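You operate a simulated robot arm through the tools that you are given. There is no shell and no other tool.

The job below is to be done with a simulated robot arm. You get a single attempt, and the scene is never put back.

## Task
Hold-test the blue cartridge, vent, and put it in the tray its drop calls for.
Fine: clamp it in the nest first, set dial left at 0.5 bar; no drop is PASS, any drop REWORK; free the clamp only after venting. Set down upright: what you pick out.

It is judged by the outcome, as a careful person would: the job done as asked, and still so three seconds after it is handed in. It fails if anything else is knocked over, pushed out of place, dropped, spilled or broken.

## Robot
A 7-joint arm with a two-finger parallel gripper, fixed in place. Base frame: the origin is at the foot of the arm, x ahead of it, y to its left, z up; the work surface is at about z = 780. Lengths are in mm, angles in rad, forces in N, time in s.
With the tool pointing down near the work surface it reaches from about 300 to 700 mm from the base axis. Its first joint turns from -1.152 to 1.152 rad. Payload 1.57 kg.
Tool frame: the origin (TCP) lies between the finger pads and is the grasp point; the fingertips stand 30 mm ahead of it; z points along the fingers, y is the line along which they close. Largest opening 110 mm; finger width 24, thickness 12; the body of the gripper, 48 by 112 mm, starts 78 mm behind the TCP.
Orientation is told as [roll, pitch, yaw] about the base's x, y, z axes, in that order, counted from this pose: with the fingers straight down and closing along the base's y, the tool's x points along the base's -x, its y along +y and its z along -z.

## Interface
- The arm moves only by the tool step_arm. Its arguments are lists of equal length, an entry for each row: "dr": the turn, a rotation vector about the tool's x, y, z in rad, a list of three; "translation": the shift along the tool's x, y, z in mm, a list of three; "fingers": the finger opening in mm, from 0 to 110. In form: {"dr": [[ax, ay, az], ...], "translation": [[dx, dy, dz], ...], "fingers": [fingers, ...]}. A call has 1 to 20 rows; each row is the pose to reach, as a shift and turn from the pose commanded when the call began, along the tool's axes at that moment. Each row takes 0.2 s and may step no farther than 50 mm and 0.15 rad from the row before; otherwise, or with a gripper value out of range, the whole call is refused. A pose out of reach is approached as far as the arm can. The call stops where the force on the tool passes 40 N (or 10 N more than at its start, if that is more) or the arm is blocked; 0.2 s more then pass. The fingers move at their own pace (about 108 mm/s each) and stop on an object; they squeeze with about 25 N. The grip force told is the motor's: it shows also when the fingers shut on nothing. Time passes only in rows, and 0.2 s behind the last, so rows that repeat a pose let the fingers close. The reply holds the time, the measured pose of the TCP, the force on the tool along the base axes, the opening and the grip force, in the units named above and with some noise, with the torque about the TCP (base axes, N m) and any sound that the robot's microphone picked up, and new pictures: "pictures" is both (left out), scene, wrist or none.
- Cameras (640 x 400 px; columns grow to the right, rows downward): "scene" is fixed at [172, -399.1, 1397.9]; the picture's right is [0.71, -0.71, 0.00], its down [-0.44, -0.44, -0.78] and it looks along [0.56, 0.55, -0.62] (base axes); focal length 359 px, centre (320, 200). "wrist" rides on the gripper at [70, 16, -141] in the tool frame; the picture's right is [-0.23, 0.97, 0.00], its down [-0.86, -0.20, -0.48] and it looks along [-0.47, -0.11, 0.88] (tool axes); focal length 222 px, centre (320, 200).
- point_at(camera, pixels): for up to 12 pixels [column, row] of the newest picture of that camera ("zoom" is the newest enlarged one), the place [x, y, z] in the base frame of the surface seen there, good to about 2 mm. It takes no simulated time.
- zoom(camera, box): a new picture of the part [left, top, right, bottom] of that camera's present view, enlarged. It takes no simulated time.
- finish_job(): hands the job in; it is judged then, once.

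Unless the task says otherwise, let go and move clear before handing in.

The tools are called after ">>>" by a JSON object that holds its "name" and its "arguments". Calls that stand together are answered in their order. step_arm: Moves the arm, as the interface text tells. Its arguments: {"type":"object","properties":{"dr":{"type":"array","items":{"type":"array","items":{"type":"number"}}},"translation":{"type":"array","items":{"type":"array","items":{"type":"number"}}},"fingers":{"type":"array","items":{"type":"number"}},"pictures":{"type":"string","enum":["both","scene","wrist","none"]}},"required":["dr","translation","fingers"]} The other tools are called the same way: point_at (camera, pixels) gives the place of the surface under pixels of a picture; zoom (camera, box) takes an enlarged picture of a part of a camera's view; finish_job () hands the job in.

At the start:

```text
t: 0.0
position: [384.2, -103.2, 1137.5]
tool_rot: [0.0, 0.001, 0.0]
contact_force: [0.1, -0.7, -0.1]
ft_torque: [0.02, 0.02, 0.0]
width: 109.9
grip_force: 0.0
```

scene: 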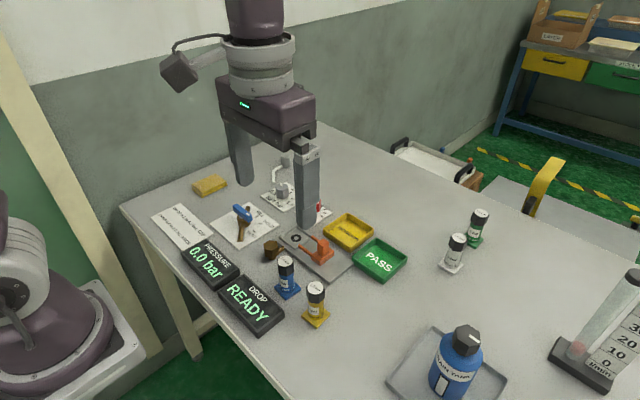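
wrist: 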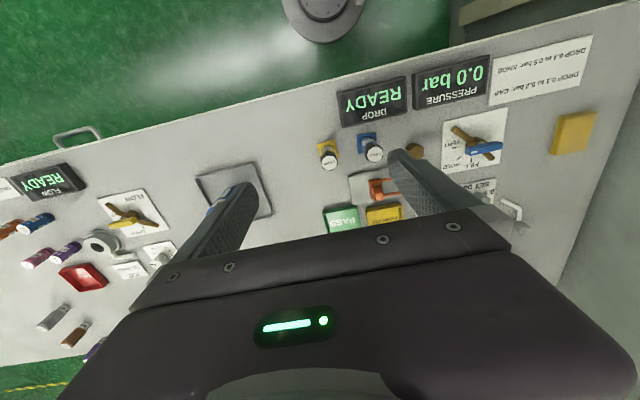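

The scene shows the displays (0.0 bar, READY), a valve with blue handle near (242,222), a clamp nest near (315,245), and the blue cartridge near (287,275). I'll zoom in on several areas.

>>> {"name": "zoom", "arguments": {"camera": "scene", "box": [140, 140, 420, 340]}}

>>> {"name": "zoom", "arguments": {"camera": "wrist", "box": [300, 30, 620, 240]}}

>>> {"name": "zoom", "arguments": {"camera": "scene", "box": [260, 200, 380, 280]}}

```text
2.00 times, centred on (280, 240) of scene
```

zoom: 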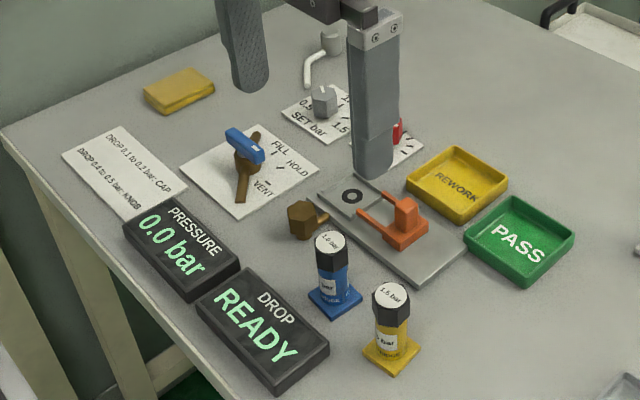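

```text
1.90 times, centred on (460, 135) of wrist
```

zoom: 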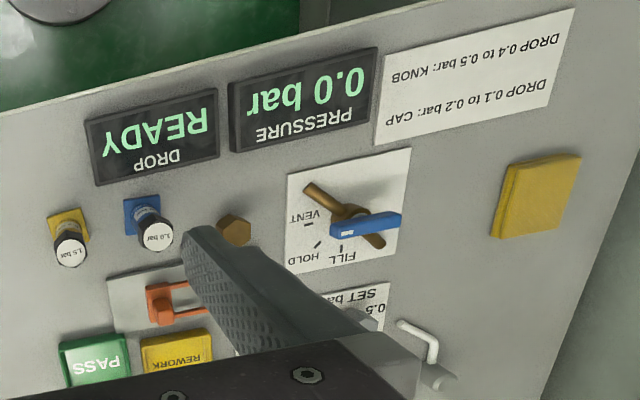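

```text
5.00 times, centred on (320, 240) of scene
```

zoom: 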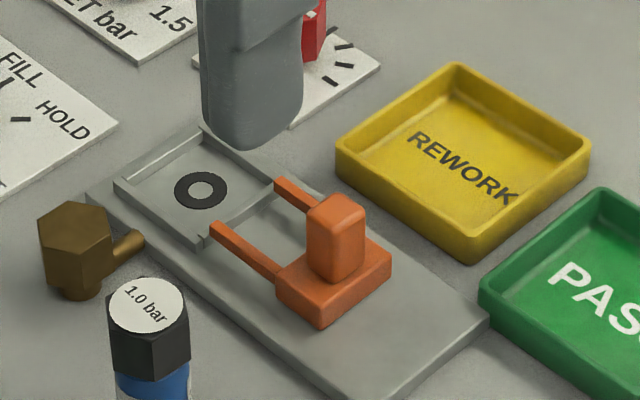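

The cartridge's cap says 1.0 bar, and the nest has a fork-slide clamp. The gripper finger hides the SET dial and a red-knob dial, so I'll get coordinates and then move the arm aside.

>>> {"name": "point_at", "arguments": {"camera": "scene", "pixels": [[285, 262], [287, 292], [300, 238], [325, 243], [349, 230], [381, 259], [241, 212], [272, 248], [316, 292], [210, 185], [332, 285], [265, 212]]}}

>>> {"name": "step_arm", "arguments": {"dr": [[0, 0, 0], [0, 0, 0], [0, 0, 0], [0, 0, 0], [0, 0, 0]], "translation": [[0, -50, 0], [0, -100, 0], [0, -150, 0], [0, -200, 0], [0, -250, 0]], "fingers": [110, 110, 110, 110, 110]}}

```text
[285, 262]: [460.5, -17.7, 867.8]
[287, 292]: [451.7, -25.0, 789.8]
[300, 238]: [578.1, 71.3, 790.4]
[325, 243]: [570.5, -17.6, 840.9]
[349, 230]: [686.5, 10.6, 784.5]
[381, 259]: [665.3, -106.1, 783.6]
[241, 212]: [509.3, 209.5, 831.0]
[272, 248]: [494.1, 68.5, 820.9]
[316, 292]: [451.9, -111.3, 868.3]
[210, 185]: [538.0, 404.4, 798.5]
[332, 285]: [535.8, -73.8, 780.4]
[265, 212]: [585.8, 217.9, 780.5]
```

```text
t: 1.2
position: [382.4, -354.8, 1135.6]
tool_rot: [-0.001, -0.001, 0.002]
contact_force: [0.2, 0.2, 0.6]
ft_torque: [0.05, -0.02, 0.0]
width: 110.0
grip_force: 0.1
```

scene: 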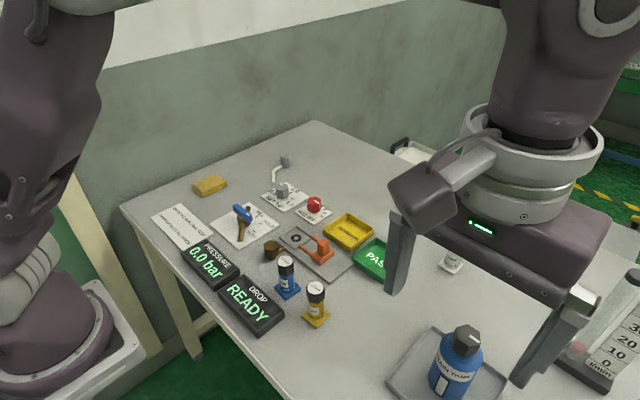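
wrist: 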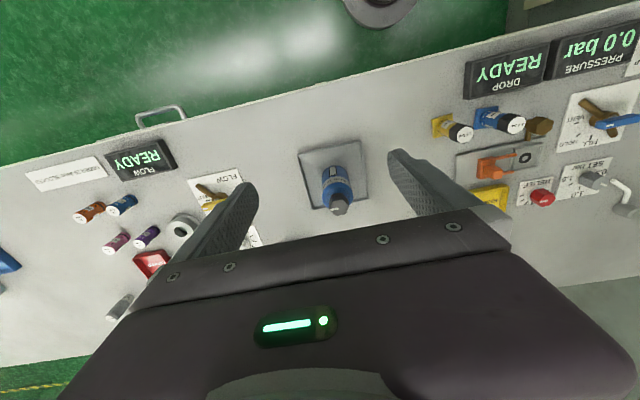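

The dials are visible now around (283,190) and (314,205); I'll zoom in on them, the valve, and the nest.

>>> {"name": "zoom", "arguments": {"camera": "scene", "box": [250, 140, 350, 230]}}

>>> {"name": "zoom", "arguments": {"camera": "wrist", "box": [510, 80, 640, 220]}}

>>> {"name": "zoom", "arguments": {"camera": "scene", "box": [205, 190, 285, 255]}}

>>> {"name": "zoom", "arguments": {"camera": "scene", "box": [250, 220, 350, 330]}}

```text
4.44 times, centred on (300, 185) of scene
```

zoom: 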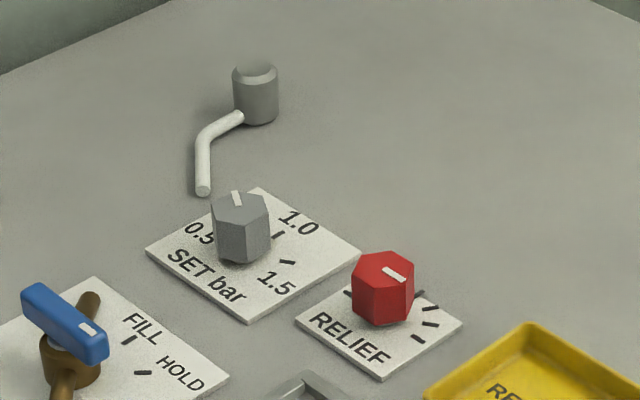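

```text
2.86 times, centred on (575, 150) of wrist
```

zoom: 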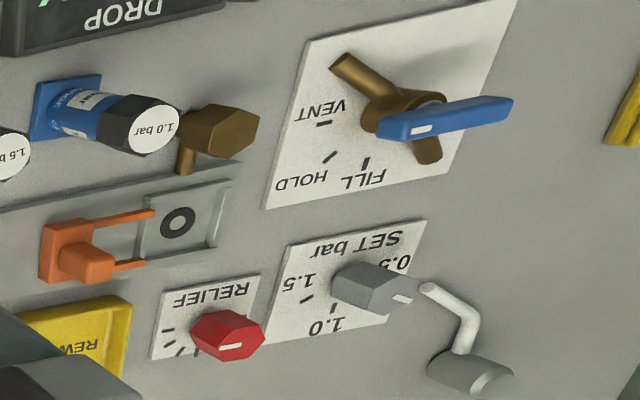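

```text
6.15 times, centred on (245, 222) of scene
```

zoom: 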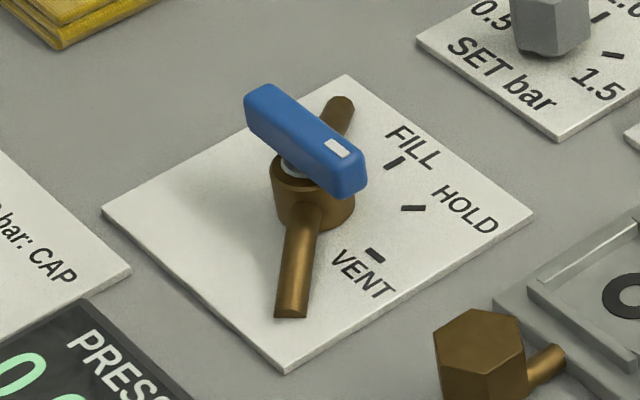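

```text
3.64 times, centred on (300, 275) of scene
```

zoom: 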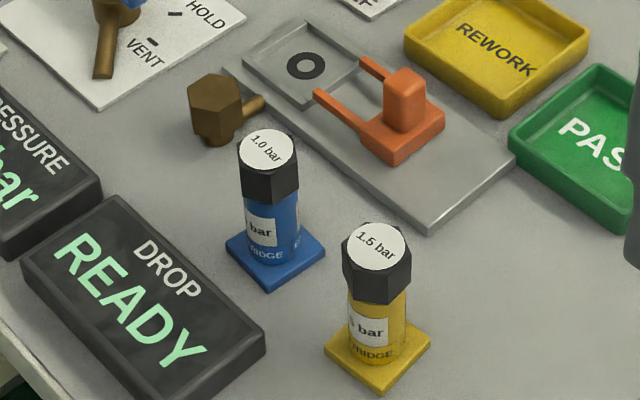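

I'll look closer at the SET dial to read its mark direction precisely.

>>> {"name": "zoom", "arguments": {"camera": "scene", "box": [260, 175, 308, 215]}}

```text
10.00 times, centred on (284, 195) of scene
```

zoom: 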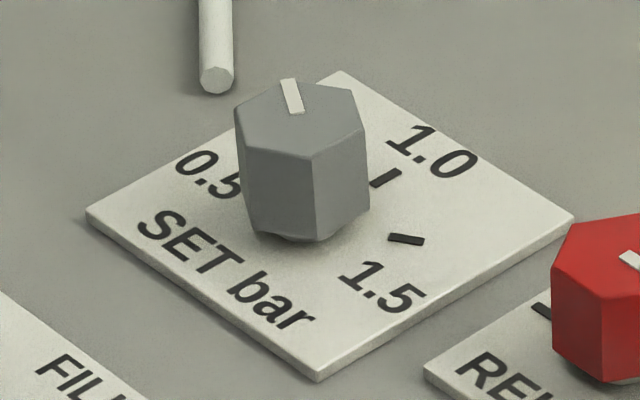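

>>> {"name": "point_at", "arguments": {"camera": "zoom", "pixels": [[288, 84], [298, 108], [241, 110], [363, 120], [313, 155], [256, 148], [384, 179], [406, 239], [92, 213], [340, 74], [570, 219], [318, 378]]}}

>>> {"name": "point_at", "arguments": {"camera": "scene", "pixels": [[230, 209], [250, 214], [258, 216], [262, 223], [256, 231], [241, 237], [253, 204], [244, 216], [296, 238], [321, 236], [325, 262], [288, 286]]}}

```text
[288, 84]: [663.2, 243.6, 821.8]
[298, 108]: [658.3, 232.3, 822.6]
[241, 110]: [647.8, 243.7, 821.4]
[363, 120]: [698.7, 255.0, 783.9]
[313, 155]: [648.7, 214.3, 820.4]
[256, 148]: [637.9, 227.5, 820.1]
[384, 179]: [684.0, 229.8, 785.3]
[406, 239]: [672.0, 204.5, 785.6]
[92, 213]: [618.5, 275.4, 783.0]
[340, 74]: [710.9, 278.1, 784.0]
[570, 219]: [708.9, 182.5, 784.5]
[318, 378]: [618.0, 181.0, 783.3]
```

```text
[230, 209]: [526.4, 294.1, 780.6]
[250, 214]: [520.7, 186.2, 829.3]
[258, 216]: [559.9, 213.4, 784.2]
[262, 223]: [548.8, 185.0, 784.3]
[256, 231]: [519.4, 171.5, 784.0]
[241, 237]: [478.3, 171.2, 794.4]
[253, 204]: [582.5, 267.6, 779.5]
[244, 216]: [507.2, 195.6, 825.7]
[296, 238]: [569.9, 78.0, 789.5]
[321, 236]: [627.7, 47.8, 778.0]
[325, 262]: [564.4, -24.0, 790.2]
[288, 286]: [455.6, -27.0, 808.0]
```

The SET dial mark already points to 0.5 (about 60° left of the 1.0 tick), so it stays. The valve handle's white mark appears to point to VENT. I'll move above the station for a close wrist view.

>>> {"name": "step_arm", "arguments": {"dr": [[0, 0, 0], [0, 0, 0], [0, 0, 0], [0, 0, 0], [0, 0, 0], [0, 0, 0], [0, 0, 0], [0, 0, 0], [0, 0, 0]], "translation": [[0, 45, 0], [0, 90, 0], [0, 135, 0], [0, 180, 0], [0, 225, 0], [0, 270, 0], [-10, 315, 10], [-20, 355, 30], [-20, 395, 50]], "fingers": [110, 110, 110, 110, 110, 110, 110, 110, 110]}}

```text
t: 3.2
position: [403.9, 41.4, 1085.1]
tool_rot: [0.001, 0.002, 0.002]
contact_force: [0.0, -0.2, 1.2]
ft_torque: [0.02, 0.0, -0.02]
width: 110.2
grip_force: 0.0
```

scene: 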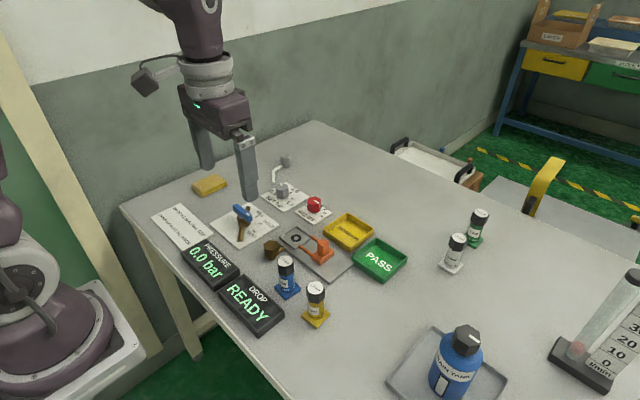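
wrist: 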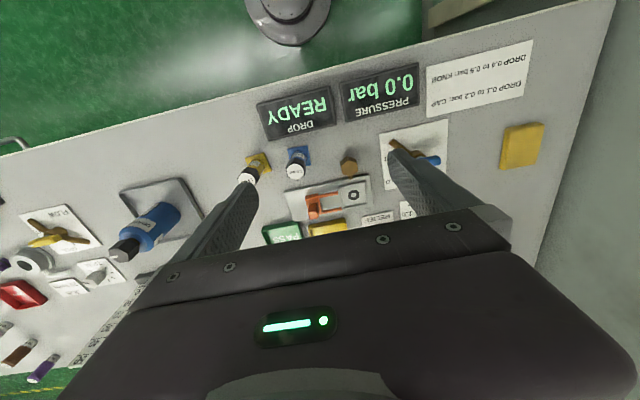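

>>> {"name": "zoom", "arguments": {"camera": "wrist", "box": [230, 130, 390, 240]}}

>>> {"name": "zoom", "arguments": {"camera": "wrist", "box": [360, 110, 470, 230]}}

```text
3.64 times, centred on (310, 185) of wrist
```

zoom: 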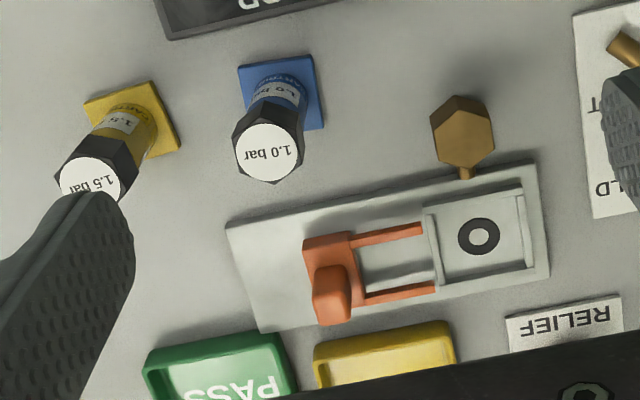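

```text
3.33 times, centred on (415, 170) of wrist
```

zoom: 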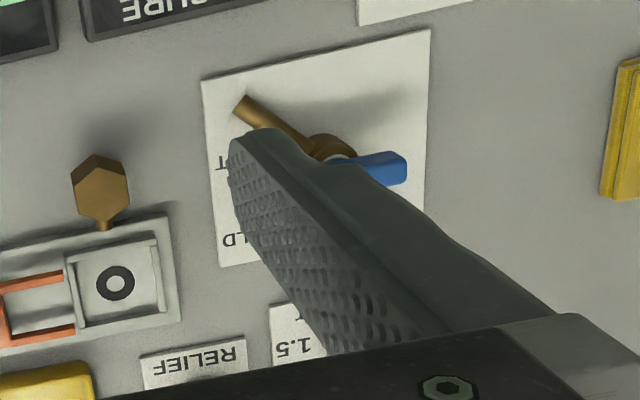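

>>> {"name": "zoom", "arguments": {"camera": "scene", "box": [268, 218, 364, 288]}}

```text
5.71 times, centred on (316, 253) of scene
```

zoom: 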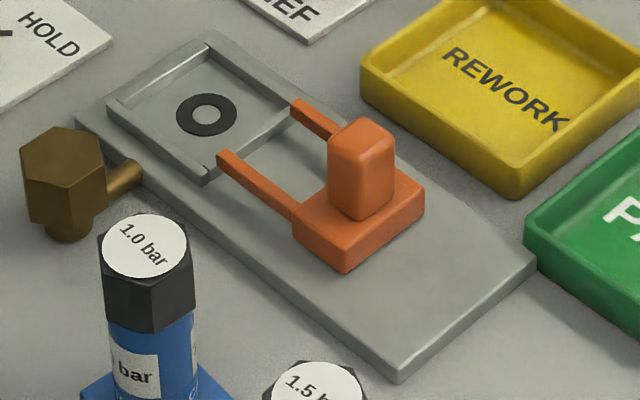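

>>> {"name": "point_at", "arguments": {"camera": "zoom", "pixels": [[206, 114], [110, 104], [210, 50], [205, 178], [292, 105], [80, 122], [210, 32], [400, 375], [532, 258], [250, 150], [160, 140], [230, 240]]}}

>>> {"name": "point_at", "arguments": {"camera": "zoom", "pixels": [[220, 155], [298, 105], [296, 213], [345, 265], [423, 190], [345, 140], [390, 150], [362, 122], [362, 215], [330, 150], [345, 180], [378, 180]]}}

>>> {"name": "point_at", "arguments": {"camera": "zoom", "pixels": [[145, 245], [105, 240], [188, 240], [145, 215], [150, 276], [113, 270], [180, 275], [85, 395], [360, 80], [510, 190], [440, 110], [130, 300]]}}

```text
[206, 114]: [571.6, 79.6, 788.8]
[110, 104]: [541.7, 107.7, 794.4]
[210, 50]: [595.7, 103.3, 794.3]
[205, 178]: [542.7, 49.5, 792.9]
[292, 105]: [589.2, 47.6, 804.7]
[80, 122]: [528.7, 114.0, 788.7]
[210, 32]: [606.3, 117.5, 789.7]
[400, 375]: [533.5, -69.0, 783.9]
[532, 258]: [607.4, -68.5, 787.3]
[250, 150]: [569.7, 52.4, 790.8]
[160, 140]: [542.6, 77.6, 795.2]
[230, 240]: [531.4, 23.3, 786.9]
```

```text
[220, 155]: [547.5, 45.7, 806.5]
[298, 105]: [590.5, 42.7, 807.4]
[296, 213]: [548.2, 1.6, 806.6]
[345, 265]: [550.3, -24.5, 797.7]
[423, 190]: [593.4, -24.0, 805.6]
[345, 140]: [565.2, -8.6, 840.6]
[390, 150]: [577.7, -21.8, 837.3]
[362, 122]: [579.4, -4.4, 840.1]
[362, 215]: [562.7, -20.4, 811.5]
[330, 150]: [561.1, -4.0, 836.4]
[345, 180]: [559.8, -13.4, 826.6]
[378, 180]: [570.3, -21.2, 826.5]
```

```text
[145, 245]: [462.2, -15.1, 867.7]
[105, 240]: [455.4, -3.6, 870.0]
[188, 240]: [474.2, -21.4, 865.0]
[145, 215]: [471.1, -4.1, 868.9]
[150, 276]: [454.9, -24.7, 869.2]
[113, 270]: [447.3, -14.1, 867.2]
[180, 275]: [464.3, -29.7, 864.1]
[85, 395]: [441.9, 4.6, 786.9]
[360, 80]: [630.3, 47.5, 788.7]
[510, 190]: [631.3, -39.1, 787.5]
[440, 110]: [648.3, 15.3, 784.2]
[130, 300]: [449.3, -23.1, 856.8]
```

Nest pocket centre is about (570,79), and the clamp handle is at (569,-12) with its top at z≈840. I'll zoom in on the blue cartridge to get its geometry and cap flat orientation.

>>> {"name": "zoom", "arguments": {"camera": "scene", "box": [264, 248, 312, 304]}}

>>> {"name": "zoom", "arguments": {"camera": "wrist", "box": [275, 135, 325, 185]}}

```text
7.14 times, centred on (288, 276) of scene
```

zoom: 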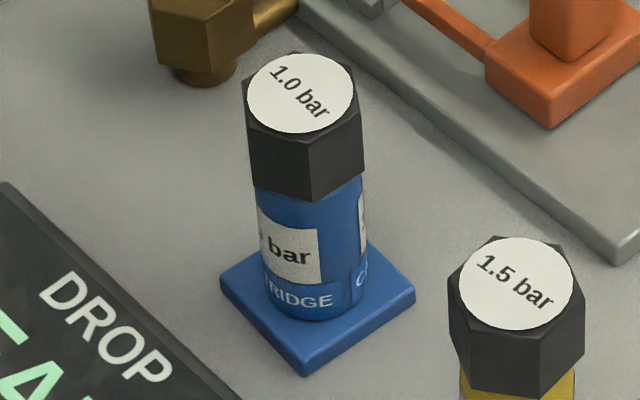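

```text
8.00 times, centred on (300, 160) of wrist
```

zoom: 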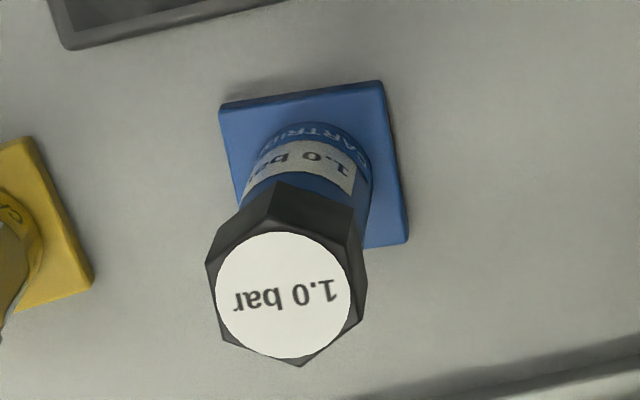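

>>> {"name": "point_at", "arguments": {"camera": "zoom", "pixels": [[223, 108], [380, 87], [403, 240], [235, 195], [295, 296], [225, 290], [350, 285], [298, 355], [285, 240], [300, 130], [245, 215], [358, 270]]}}

>>> {"name": "zoom", "arguments": {"camera": "scene", "box": [264, 248, 312, 304]}}

>>> {"name": "point_at", "arguments": {"camera": "zoom", "pixels": [[222, 282], [304, 360], [413, 293], [312, 195], [250, 170], [362, 165], [312, 140], [318, 300], [298, 318], [302, 90], [268, 122], [350, 118]]}}

```text
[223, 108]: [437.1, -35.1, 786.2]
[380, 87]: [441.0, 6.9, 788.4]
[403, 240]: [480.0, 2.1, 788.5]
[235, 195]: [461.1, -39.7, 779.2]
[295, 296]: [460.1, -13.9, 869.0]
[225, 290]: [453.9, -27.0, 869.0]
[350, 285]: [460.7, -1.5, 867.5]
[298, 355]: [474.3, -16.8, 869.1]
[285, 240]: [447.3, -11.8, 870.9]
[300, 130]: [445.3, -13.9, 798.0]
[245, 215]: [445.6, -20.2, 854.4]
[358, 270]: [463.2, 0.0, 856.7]
```

```text
7.14 times, centred on (288, 276) of scene
```

zoom: 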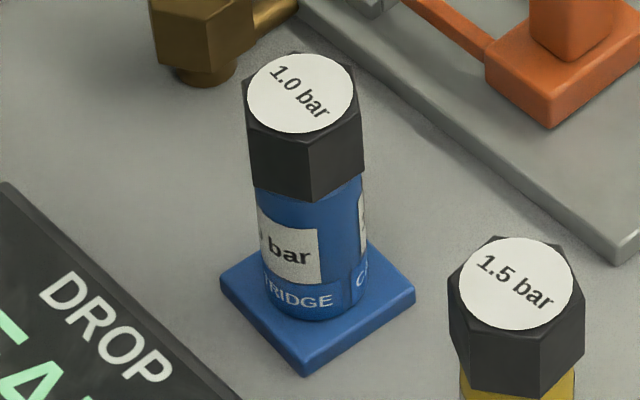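

```text
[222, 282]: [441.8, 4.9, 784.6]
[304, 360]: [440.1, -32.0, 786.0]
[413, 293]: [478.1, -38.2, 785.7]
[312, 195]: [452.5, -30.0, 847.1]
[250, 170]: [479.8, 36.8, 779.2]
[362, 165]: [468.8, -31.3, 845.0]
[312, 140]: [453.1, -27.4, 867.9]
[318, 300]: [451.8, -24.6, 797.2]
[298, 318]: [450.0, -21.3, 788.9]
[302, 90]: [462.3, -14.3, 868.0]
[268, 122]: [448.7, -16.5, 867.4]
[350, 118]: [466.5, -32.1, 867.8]
```

The blue cartridge is upright with base centre about (460,-16), turned about -5°, and its cap flats at y≈-31 and 0 suit closing along y. I'll move over it first, with the opening reduced to 70.

>>> {"name": "step_arm", "arguments": {"dr": [[0, 0, 0.04], [0, 0, 0.085], [0, 0, 0.085], [0, 0, 0.085], [0, 0, 0.085]], "translation": [[-28, -30, 20], [-56, -57, 60], [-56, -57, 100], [-56, -57, 135], [-56, -57, 150]], "fingers": [90, 70, 70, 70, 70]}}

```text
refused: row 2 steps farther than a row can; nothing moved
```

>>> {"name": "step_arm", "arguments": {"dr": [[0, 0, 0.04], [0, 0, 0.085], [0, 0, 0.085], [0, 0, 0.085], [0, 0, 0.085]], "translation": [[-28, -30, 20], [-56, -57, 50], [-56, -57, 95], [-56, -57, 130], [-56, -57, 150]], "fingers": [90, 70, 70, 70, 70]}}

```text
t: 4.4
position: [458.8, -17.5, 936.7]
tool_rot: [-0.002, 0.0, -0.085]
contact_force: [1.4, -0.9, 0.0]
ft_torque: [0.02, 0.02, -0.01]
width: 70.1
grip_force: 0.1
```

scene: 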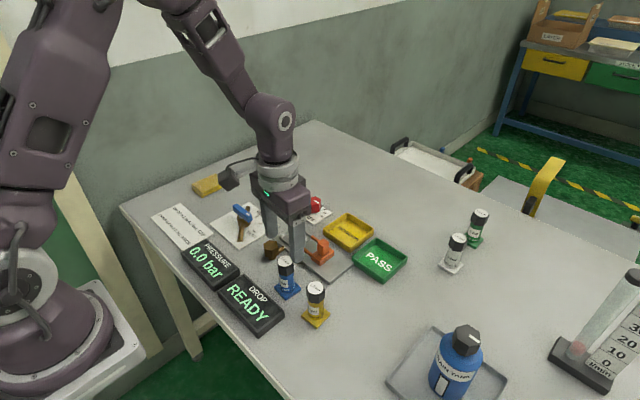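
wrist: 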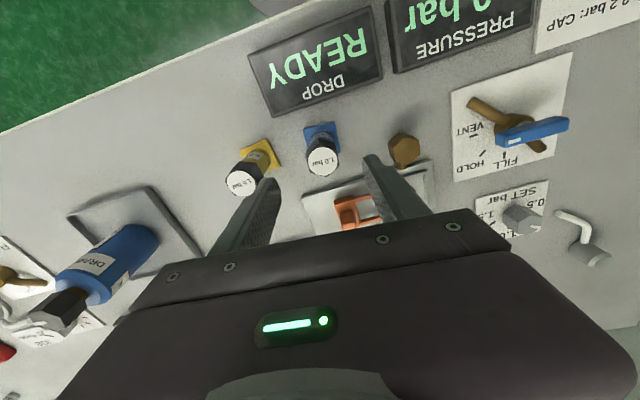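

>>> {"name": "zoom", "arguments": {"camera": "wrist", "box": [440, 50, 600, 190]}}

>>> {"name": "zoom", "arguments": {"camera": "wrist", "box": [280, 100, 380, 200]}}

```text
2.86 times, centred on (520, 120) of wrist
```

zoom: 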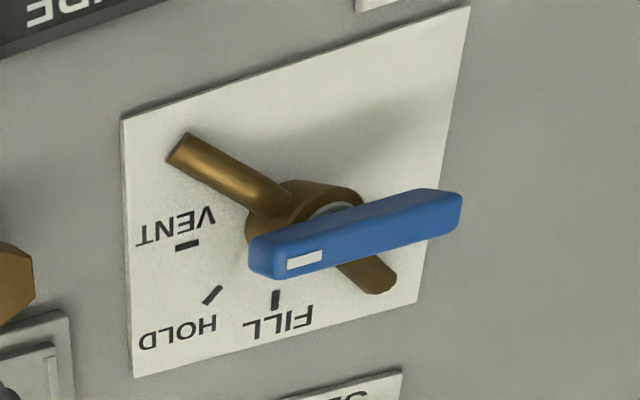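

```text
4.00 times, centred on (330, 150) of wrist
```

zoom: 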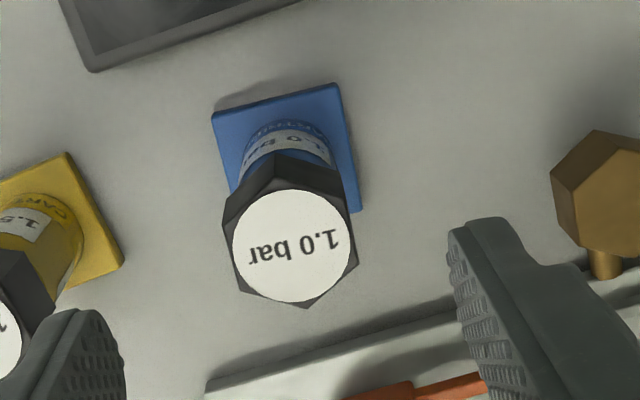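

Fingers straddle the blue cap, the yellow cap is clear of the left finger, and the valve mark points at VENT. I'll descend to z≈850 and close.

>>> {"name": "step_arm", "arguments": {"dr": [[0, 0, 0], [0, 0, 0], [0, 0, 0], [0, 0, 0], [0, 0, 0], [0, 0, 0], [0, 0, 0]], "translation": [[0, 1, 30], [-1, 1, 60], [-1, 1, 87], [-1, 1, 87], [-1, 1, 87], [-1, 1, 87], [-1, 1, 87]], "fingers": [70, 70, 70, 50, 25, 20, 20]}}

```text
t: 6.0
position: [461.5, -12.2, 851.1]
tool_rot: [0.001, 0.001, -0.086]
contact_force: [-0.6, 0.4, -0.7]
ft_torque: [0.0, -0.02, 0.02]
width: 30.5
grip_force: 24.9
```

scene: 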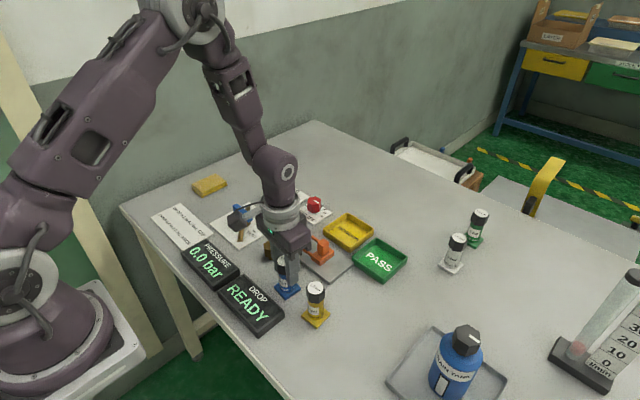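
wrist: 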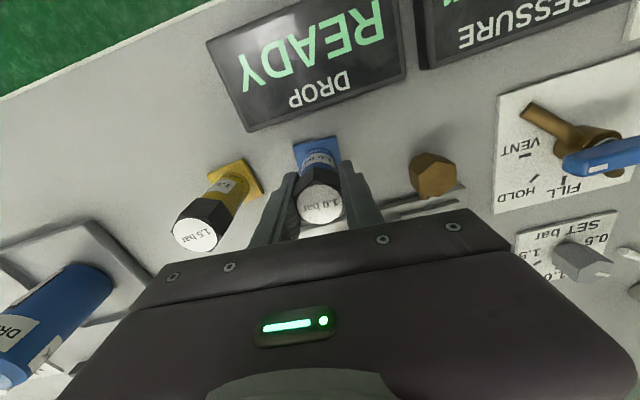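

Width 30.5 and grip 24.9 N show the cap is held. I'll lift straight up 80 mm, square the yaw and check.

>>> {"name": "step_arm", "arguments": {"dr": [[0, 0, 0], [0, 0, 0], [0, 0, 0], [0, 0, -0.045], [0, 0, -0.085], [0, 0, -0.085], [0, 0, -0.085], [0, 0, -0.085]], "translation": [[0, 0, -20], [0, 0, -50], [0, 0, -80], [-30, 20, -80], [-60, 40, -80], [-80, 60, -80], [-98, 75, -80], [-98, 75, -80]], "fingers": [20, 20, 20, 20, 20, 20, 20, 20]}}

```text
t: 7.8
position: [568.7, 54.8, 930.7]
tool_rot: [0.001, -0.001, 0.0]
contact_force: [0.5, 0.2, -1.3]
ft_torque: [0.01, -0.02, 0.01]
width: 30.4
grip_force: 24.8
```

scene: 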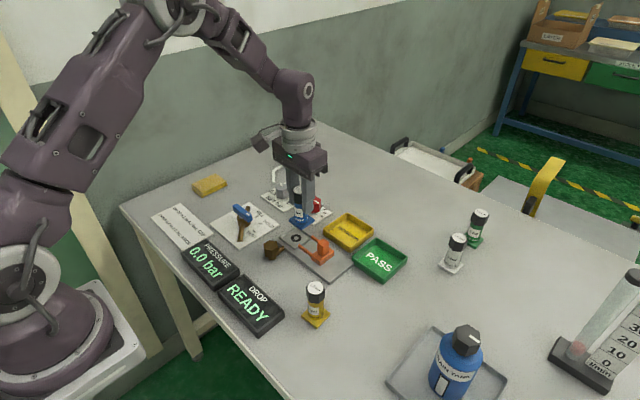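
wrist: 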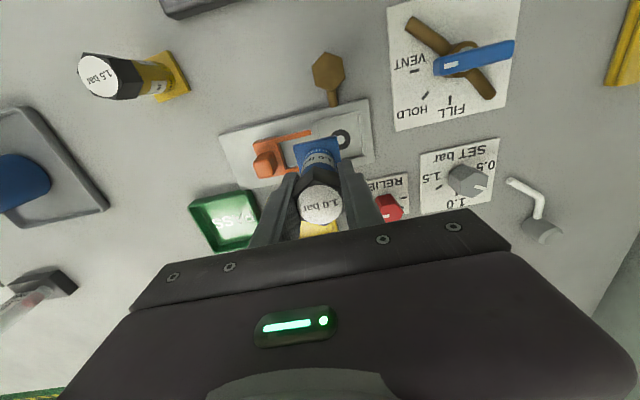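

The cartridge is lifted cleanly and held near (569,55). I'll zoom in to measure its base against the nest pocket.

>>> {"name": "zoom", "arguments": {"camera": "scene", "box": [260, 170, 350, 260]}}

>>> {"name": "zoom", "arguments": {"camera": "wrist", "box": [240, 80, 390, 240]}}

>>> {"name": "point_at", "arguments": {"camera": "zoom", "pixels": [[435, 90], [430, 155], [330, 60], [240, 160], [250, 270], [420, 235], [410, 160]]}}

```text
4.44 times, centred on (305, 215) of scene
```

zoom: 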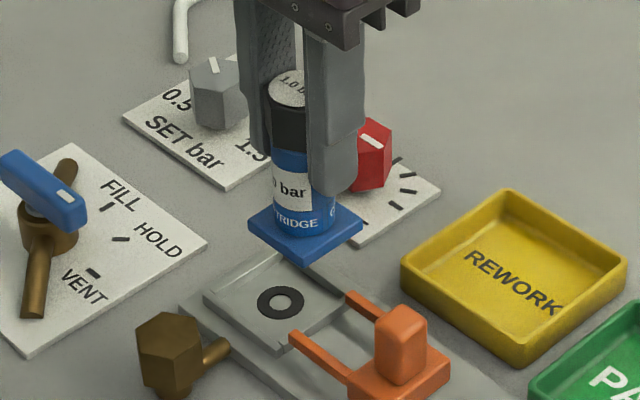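

```text
2.50 times, centred on (315, 160) of wrist
```

zoom: 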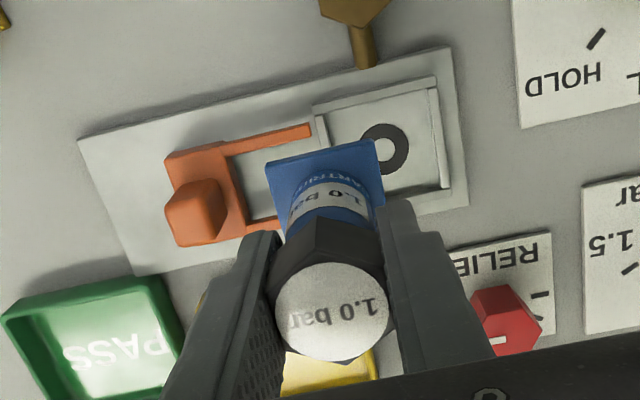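

```text
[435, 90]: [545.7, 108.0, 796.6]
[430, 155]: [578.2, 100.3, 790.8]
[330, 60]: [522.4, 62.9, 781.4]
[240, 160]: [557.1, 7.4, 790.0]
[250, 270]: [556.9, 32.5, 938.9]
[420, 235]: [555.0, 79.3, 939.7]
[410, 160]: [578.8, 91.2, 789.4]
```

>>> {"name": "point_at", "arguments": {"camera": "zoom", "pixels": [[269, 163], [373, 143], [381, 200], [385, 148], [385, 125], [405, 150], [320, 115], [435, 82], [446, 185], [316, 110], [335, 330], [330, 295]]}}

>>> {"name": "zoom", "arguments": {"camera": "scene", "box": [285, 200, 355, 260]}}

```text
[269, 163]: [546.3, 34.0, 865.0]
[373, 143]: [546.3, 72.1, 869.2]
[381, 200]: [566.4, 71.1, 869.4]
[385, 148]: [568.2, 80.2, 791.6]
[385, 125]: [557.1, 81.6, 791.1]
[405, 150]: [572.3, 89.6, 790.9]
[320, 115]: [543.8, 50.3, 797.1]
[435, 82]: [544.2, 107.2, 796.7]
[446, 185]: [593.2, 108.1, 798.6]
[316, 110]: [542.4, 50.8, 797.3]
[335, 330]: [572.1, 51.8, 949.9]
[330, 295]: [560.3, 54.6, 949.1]
```

```text
6.67 times, centred on (320, 230) of scene
```

zoom: 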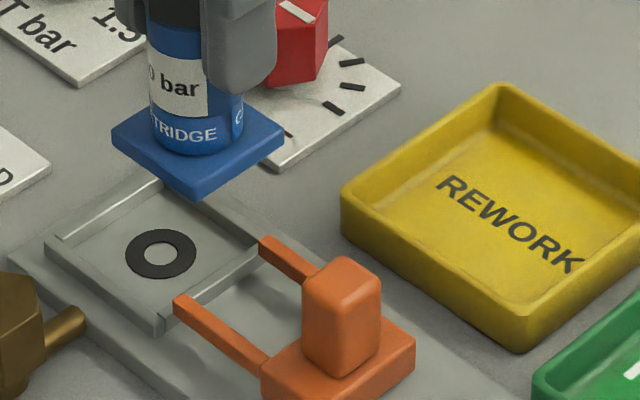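

>>> {"name": "point_at", "arguments": {"camera": "zoom", "pixels": [[113, 138], [196, 195], [284, 138], [160, 253], [60, 240], [160, 325], [260, 245], [170, 185], [197, 180], [128, 256], [195, 250], [158, 232]]}}

```text
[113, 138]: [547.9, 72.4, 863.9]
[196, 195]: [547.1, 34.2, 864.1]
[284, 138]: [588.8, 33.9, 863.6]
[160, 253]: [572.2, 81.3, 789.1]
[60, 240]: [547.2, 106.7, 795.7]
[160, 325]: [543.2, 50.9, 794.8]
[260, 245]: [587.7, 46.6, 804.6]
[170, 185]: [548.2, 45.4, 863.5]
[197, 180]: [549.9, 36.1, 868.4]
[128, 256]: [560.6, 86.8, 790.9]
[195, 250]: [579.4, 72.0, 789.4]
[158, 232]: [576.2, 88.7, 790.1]
```

Base centre is about (567.8,53.1) against the pocket centre (569.8,79.5). I'll shift +2 x and +26 y, come down 50 mm, and check again.

>>> {"name": "step_arm", "arguments": {"dr": [[0, 0, 0], [0, 0, 0], [0, 0, 0], [0, 0, 0]], "translation": [[-2, 26, 0], [-2, 26, 25], [-2, 26, 50], [-2, 26, 50]], "fingers": [20, 20, 20, 20]}}

>>> {"name": "zoom", "arguments": {"camera": "wrist", "box": [260, 100, 380, 220]}}

>>> {"name": "zoom", "arguments": {"camera": "scene", "box": [270, 205, 334, 259]}}

```text
t: 8.8
position: [569.1, 78.9, 882.7]
tool_rot: [0.0, -0.001, 0.001]
contact_force: [-0.1, 0.7, -1.9]
ft_torque: [-0.02, -0.06, 0.02]
width: 30.6
grip_force: 25.2
```

scene: 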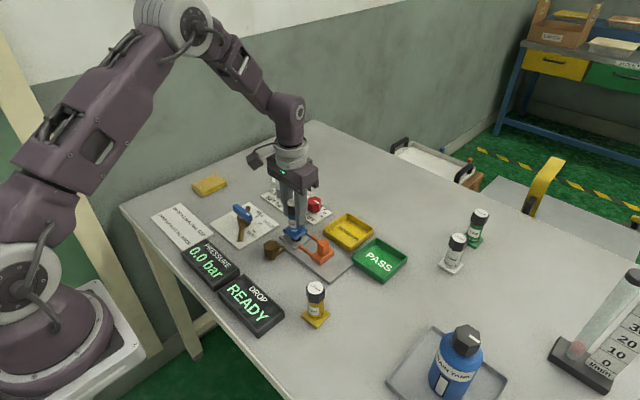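
wrist: 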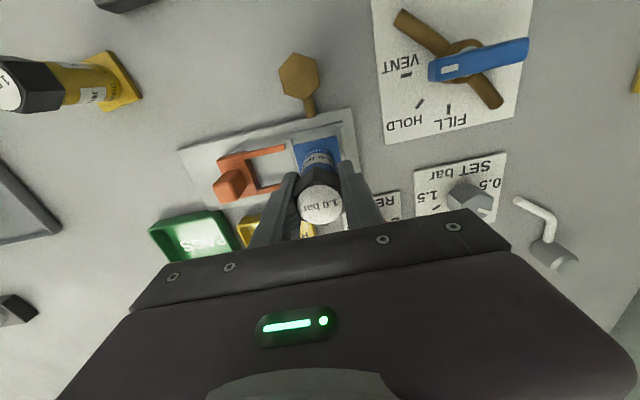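

```text
3.33 times, centred on (320, 160) of wrist
```

zoom: 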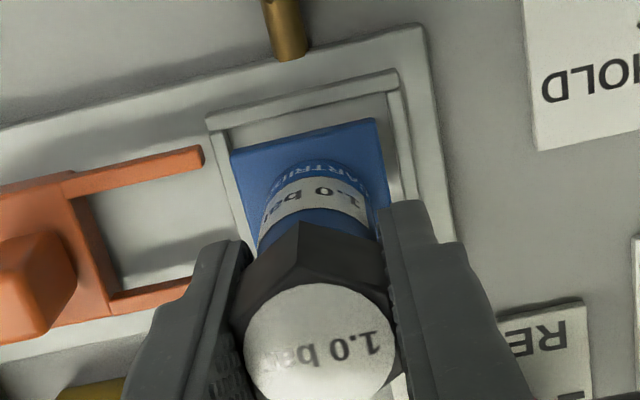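

```text
7.41 times, centred on (302, 232) of scene
```

zoom: 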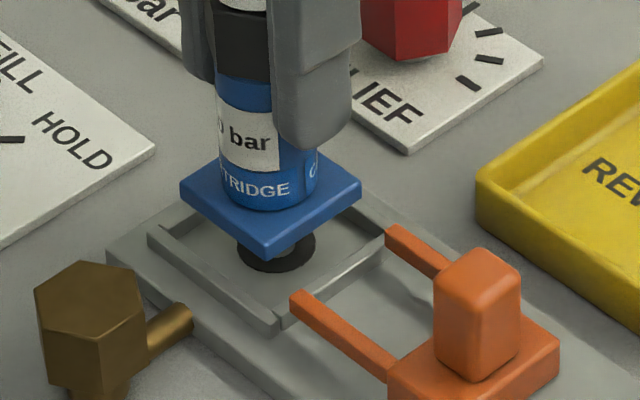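

>>> {"name": "point_at", "arguments": {"camera": "zoom", "pixels": [[184, 187], [266, 246], [359, 187], [152, 230], [277, 322], [385, 240], [165, 240], [265, 312], [280, 310], [375, 245], [350, 205], [277, 255]]}}

```text
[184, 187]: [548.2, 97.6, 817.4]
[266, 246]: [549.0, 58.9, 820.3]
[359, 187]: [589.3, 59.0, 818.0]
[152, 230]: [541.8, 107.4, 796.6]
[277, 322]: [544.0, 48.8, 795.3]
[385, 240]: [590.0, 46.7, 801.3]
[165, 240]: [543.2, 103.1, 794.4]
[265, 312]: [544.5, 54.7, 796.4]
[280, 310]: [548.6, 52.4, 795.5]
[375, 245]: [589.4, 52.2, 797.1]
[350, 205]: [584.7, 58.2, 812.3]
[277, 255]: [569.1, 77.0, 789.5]
```

Base centre (568.9,78.3) is within about 1 mm of the pocket. I'll nudge +1/+1 and lower gently toward the floor.

>>> {"name": "step_arm", "arguments": {"dr": [[0, 0, 0], [0, 0, 0], [0, 0, 0], [0, 0, 0], [0, 0, 0], [0, 0, 0]], "translation": [[-1, 1, 5], [-1, 1, 10], [-1, 1, 14], [-1, 1, 17], [-1, 1, 19], [-1, 1, 20]], "fingers": [20, 20, 20, 20, 20, 20]}}

>>> {"name": "zoom", "arguments": {"camera": "scene", "box": [270, 205, 334, 259]}}

```text
t: 10.2
position: [569.5, 79.9, 861.0]
tool_rot: [-0.001, -0.002, -0.001]
contact_force: [0.5, 0.6, -2.9]
ft_torque: [0.0, -0.01, 0.01]
width: 30.5
grip_force: 25.1
```

scene: 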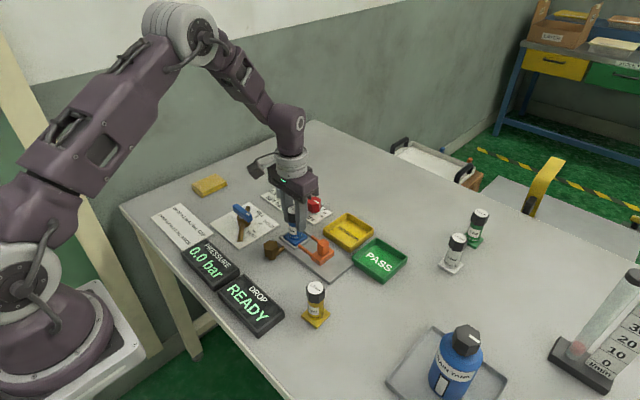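
wrist: 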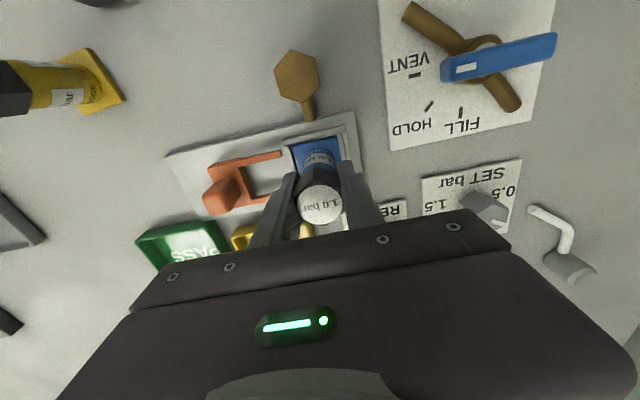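

```text
7.41 times, centred on (302, 232) of scene
```

zoom: 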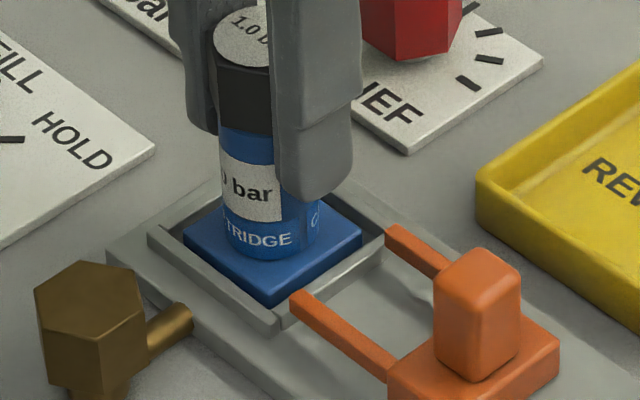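

The base sits within the walls. I'll lower in 1 mm steps until contact shows.

>>> {"name": "step_arm", "arguments": {"dr": [[0, 0, 0], [0, 0, 0], [0, 0, 0]], "translation": [[0, 0, 1], [0, 0, 2], [0, 0, 2]], "fingers": [20, 20, 20], "pictures": "none"}}

```text
t: 11.0
position: [568.4, 78.7, 860.3]
tool_rot: [0.0, -0.003, 0.001]
contact_force: [-4.5, -1.2, 19.2]
ft_torque: [0.02, 0.31, -0.01]
width: 30.6
grip_force: 25.3
```

A 19 N upward force shows it is seated. I'll ease off 1 mm, open the fingers and check before rising.

>>> {"name": "step_arm", "arguments": {"dr": [[0, 0, 0], [0, 0, 0], [0, 0, 0], [0, 0, 0]], "translation": [[0, 0, -1], [0, 0, -1], [0, 0, -1], [0, 0, -1]], "fingers": [30, 40, 56, 60]}}

>>> {"name": "zoom", "arguments": {"camera": "scene", "box": [270, 205, 334, 259]}}

```text
t: 12.0
position: [568.7, 79.9, 861.3]
tool_rot: [-0.002, 0.0, 0.0]
contact_force: [0.4, 0.5, 0.1]
ft_torque: [0.0, -0.01, -0.02]
width: 59.6
grip_force: 0.0
```

scene: 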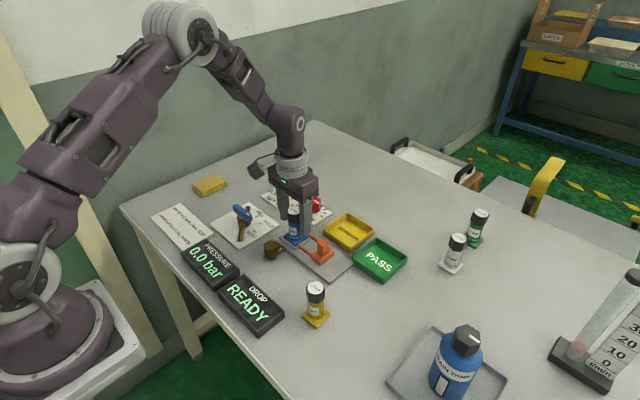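
wrist: 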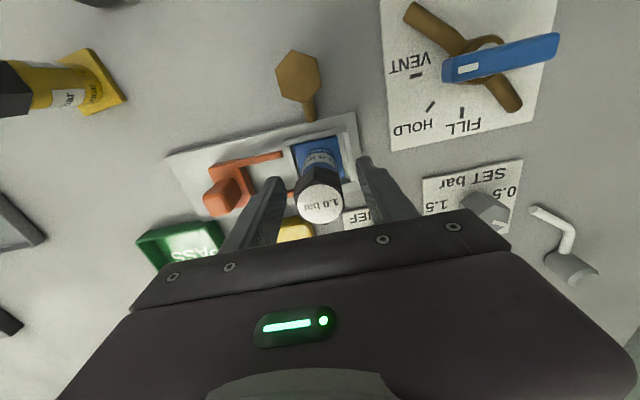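

```text
7.41 times, centred on (302, 232) of scene
```

zoom: 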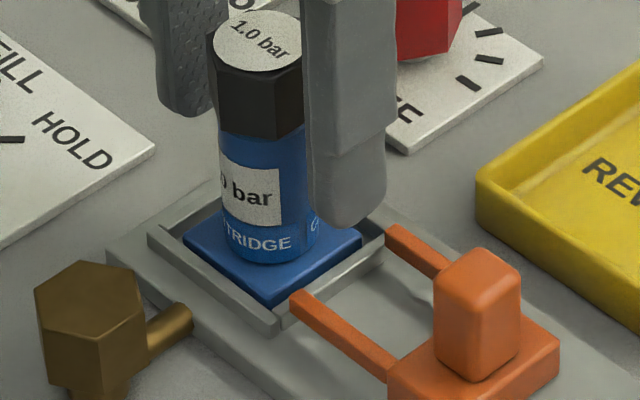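

The cartridge stands square in the pocket. I'll rise, then turn to yaw -90° over the clamp handle so the fingers close along x.

>>> {"name": "step_arm", "arguments": {"dr": [[0, 0, 0], [0, 0, 0], [0, 0, 0.14], [0, 0, 0.28], [0, 0, 0.42], [0, 0, 0.56], [0, 0, 0.7], [0, 0, 0.84], [0, 0, 0.98], [0, 0, 1.12], [0, 0, 1.26], [0, 0, 1.4], [0, 0, 1.54], [0, 0, 1.571], [0, 0, 1.571]], "translation": [[0, 0, -40], [0, 0, -80], [0, -20, -80], [0, -40, -80], [0, -60, -80], [0, -80, -80], [0, -95, -80], [0, -95, -80], [0, -95, -80], [0, -95, -80], [0, -95, -80], [0, -95, -80], [0, -95, -80], [0, -95, -80], [0, -95, -80]], "fingers": [60, 60, 60, 60, 60, 60, 60, 60, 60, 60, 60, 60, 60, 60, 60]}}

```text
t: 15.2
position: [567.8, -17.5, 938.7]
tool_rot: [-0.002, 0.0, -1.571]
contact_force: [0.2, 0.8, 0.2]
ft_torque: [0.01, 0.0, -0.04]
width: 60.3
grip_force: 0.0
```

scene: 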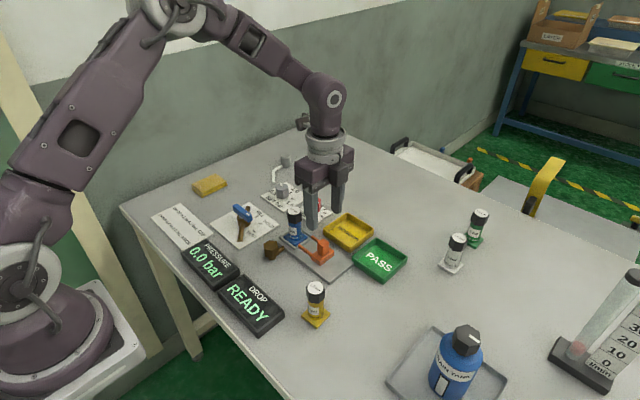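
wrist: 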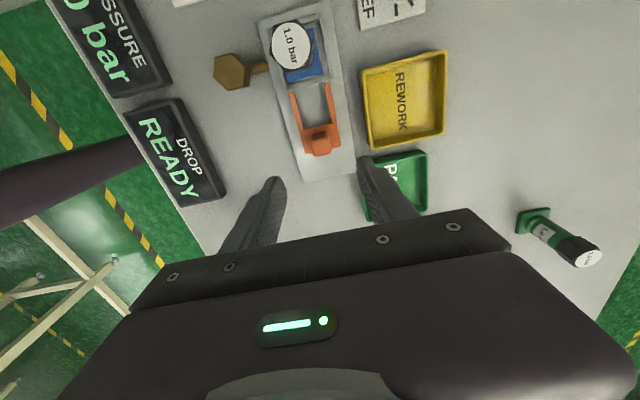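

>>> {"name": "zoom", "arguments": {"camera": "wrist", "box": [250, 10, 370, 190]}}

>>> {"name": "zoom", "arguments": {"camera": "scene", "box": [280, 205, 360, 285]}}

>>> {"name": "point_at", "arguments": {"camera": "scene", "pixels": [[295, 211], [296, 216], [318, 240], [323, 240], [328, 243], [326, 246], [322, 250], [326, 253]]}}

```text
2.22 times, centred on (310, 100) of wrist
```

zoom: 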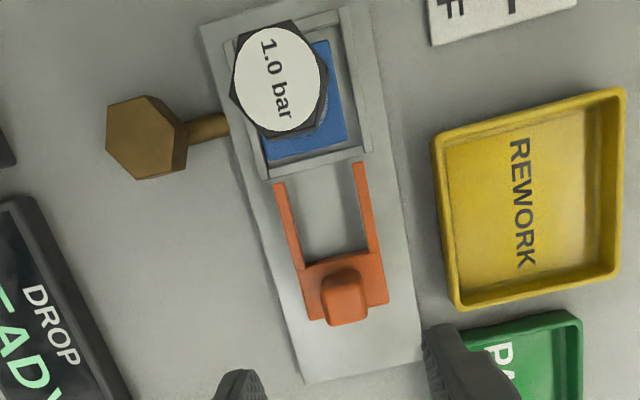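

```text
5.00 times, centred on (320, 245) of scene
```

zoom: 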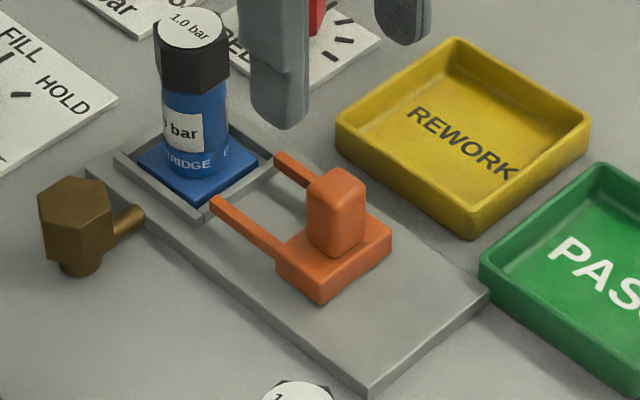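

```text
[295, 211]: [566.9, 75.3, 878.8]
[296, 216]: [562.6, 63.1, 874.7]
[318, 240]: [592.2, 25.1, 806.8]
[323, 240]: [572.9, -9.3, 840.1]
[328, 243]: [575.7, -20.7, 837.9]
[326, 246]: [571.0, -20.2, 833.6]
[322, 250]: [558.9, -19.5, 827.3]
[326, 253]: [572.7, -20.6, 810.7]
```

The clamp handle is at x 559–580, y -21 to -3, top z 840. I'll descend to TCP z≈843 centred on (569,-15) and grip.

>>> {"name": "step_arm", "arguments": {"dr": [[0, 0, 0], [0, 0, 0], [0, 0, 0], [0, 0, 0], [0, 0, 0], [0, 0, 0], [0, 0, 0]], "translation": [[2, 1, 35], [2, 1, 70], [2, 1, 95], [2, 1, 95], [2, 1, 95], [2, 1, 95], [2, 1, 95]], "fingers": [50, 50, 50, 40, 15, 10, 10]}}

>>> {"name": "zoom", "arguments": {"camera": "scene", "box": [270, 195, 360, 285]}}

```text
t: 16.8
position: [567.7, -12.2, 845.9]
tool_rot: [0.002, 0.0, -1.571]
contact_force: [15.9, 0.5, -3.4]
ft_torque: [-0.16, -0.17, -0.04]
width: 24.4
grip_force: 7.8
```

scene: 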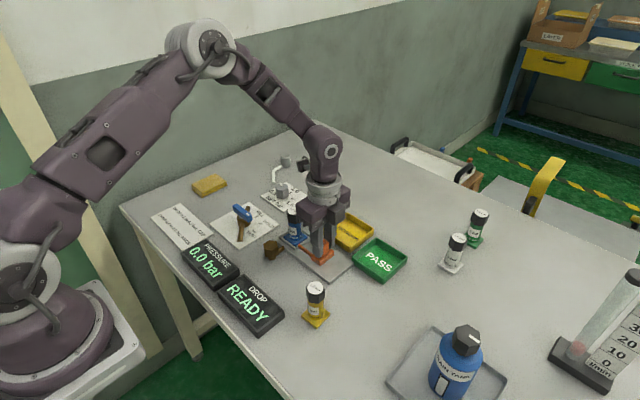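
wrist: 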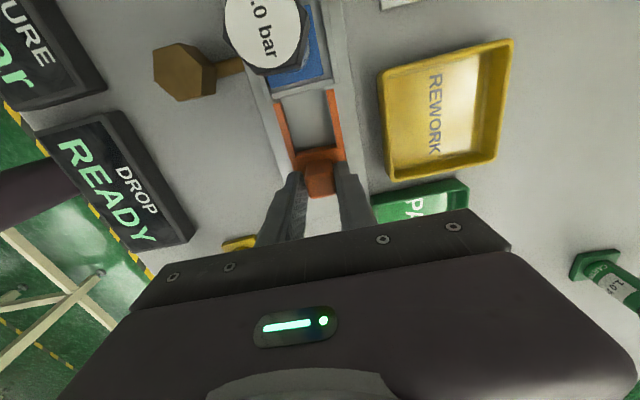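

```text
4.44 times, centred on (315, 240) of scene
```

zoom: 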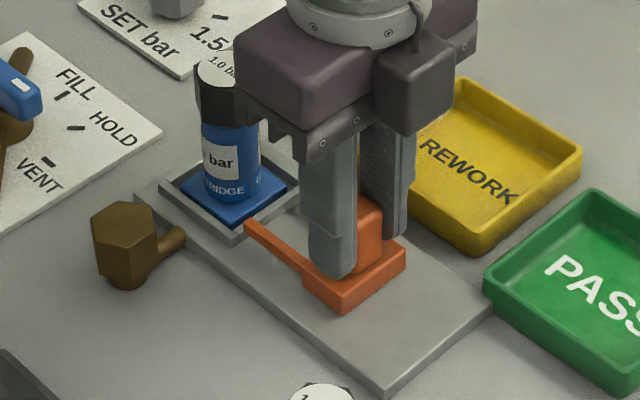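

The far finger touches first (15.9 N along +x, width 24.4), so the handle centre is about 1–2 mm farther in +x. I'll shift the grip +2 mm and let it close.

>>> {"name": "step_arm", "arguments": {"dr": [[0, 0, 0], [0, 0, 0], [0, 0, 0], [0, 0, 0]], "translation": [[0, 1, 0], [0, 2, 0], [0, 2, 0], [0, 2, 0]], "fingers": [10, 10, 10, 10], "pictures": "none"}}

```text
t: 17.8
position: [569.7, -13.2, 844.9]
tool_rot: [-0.002, -0.001, -1.57]
contact_force: [-0.2, 1.9, 14.2]
ft_torque: [0.36, 0.02, 0.0]
width: 21.7
grip_force: 34.7
```

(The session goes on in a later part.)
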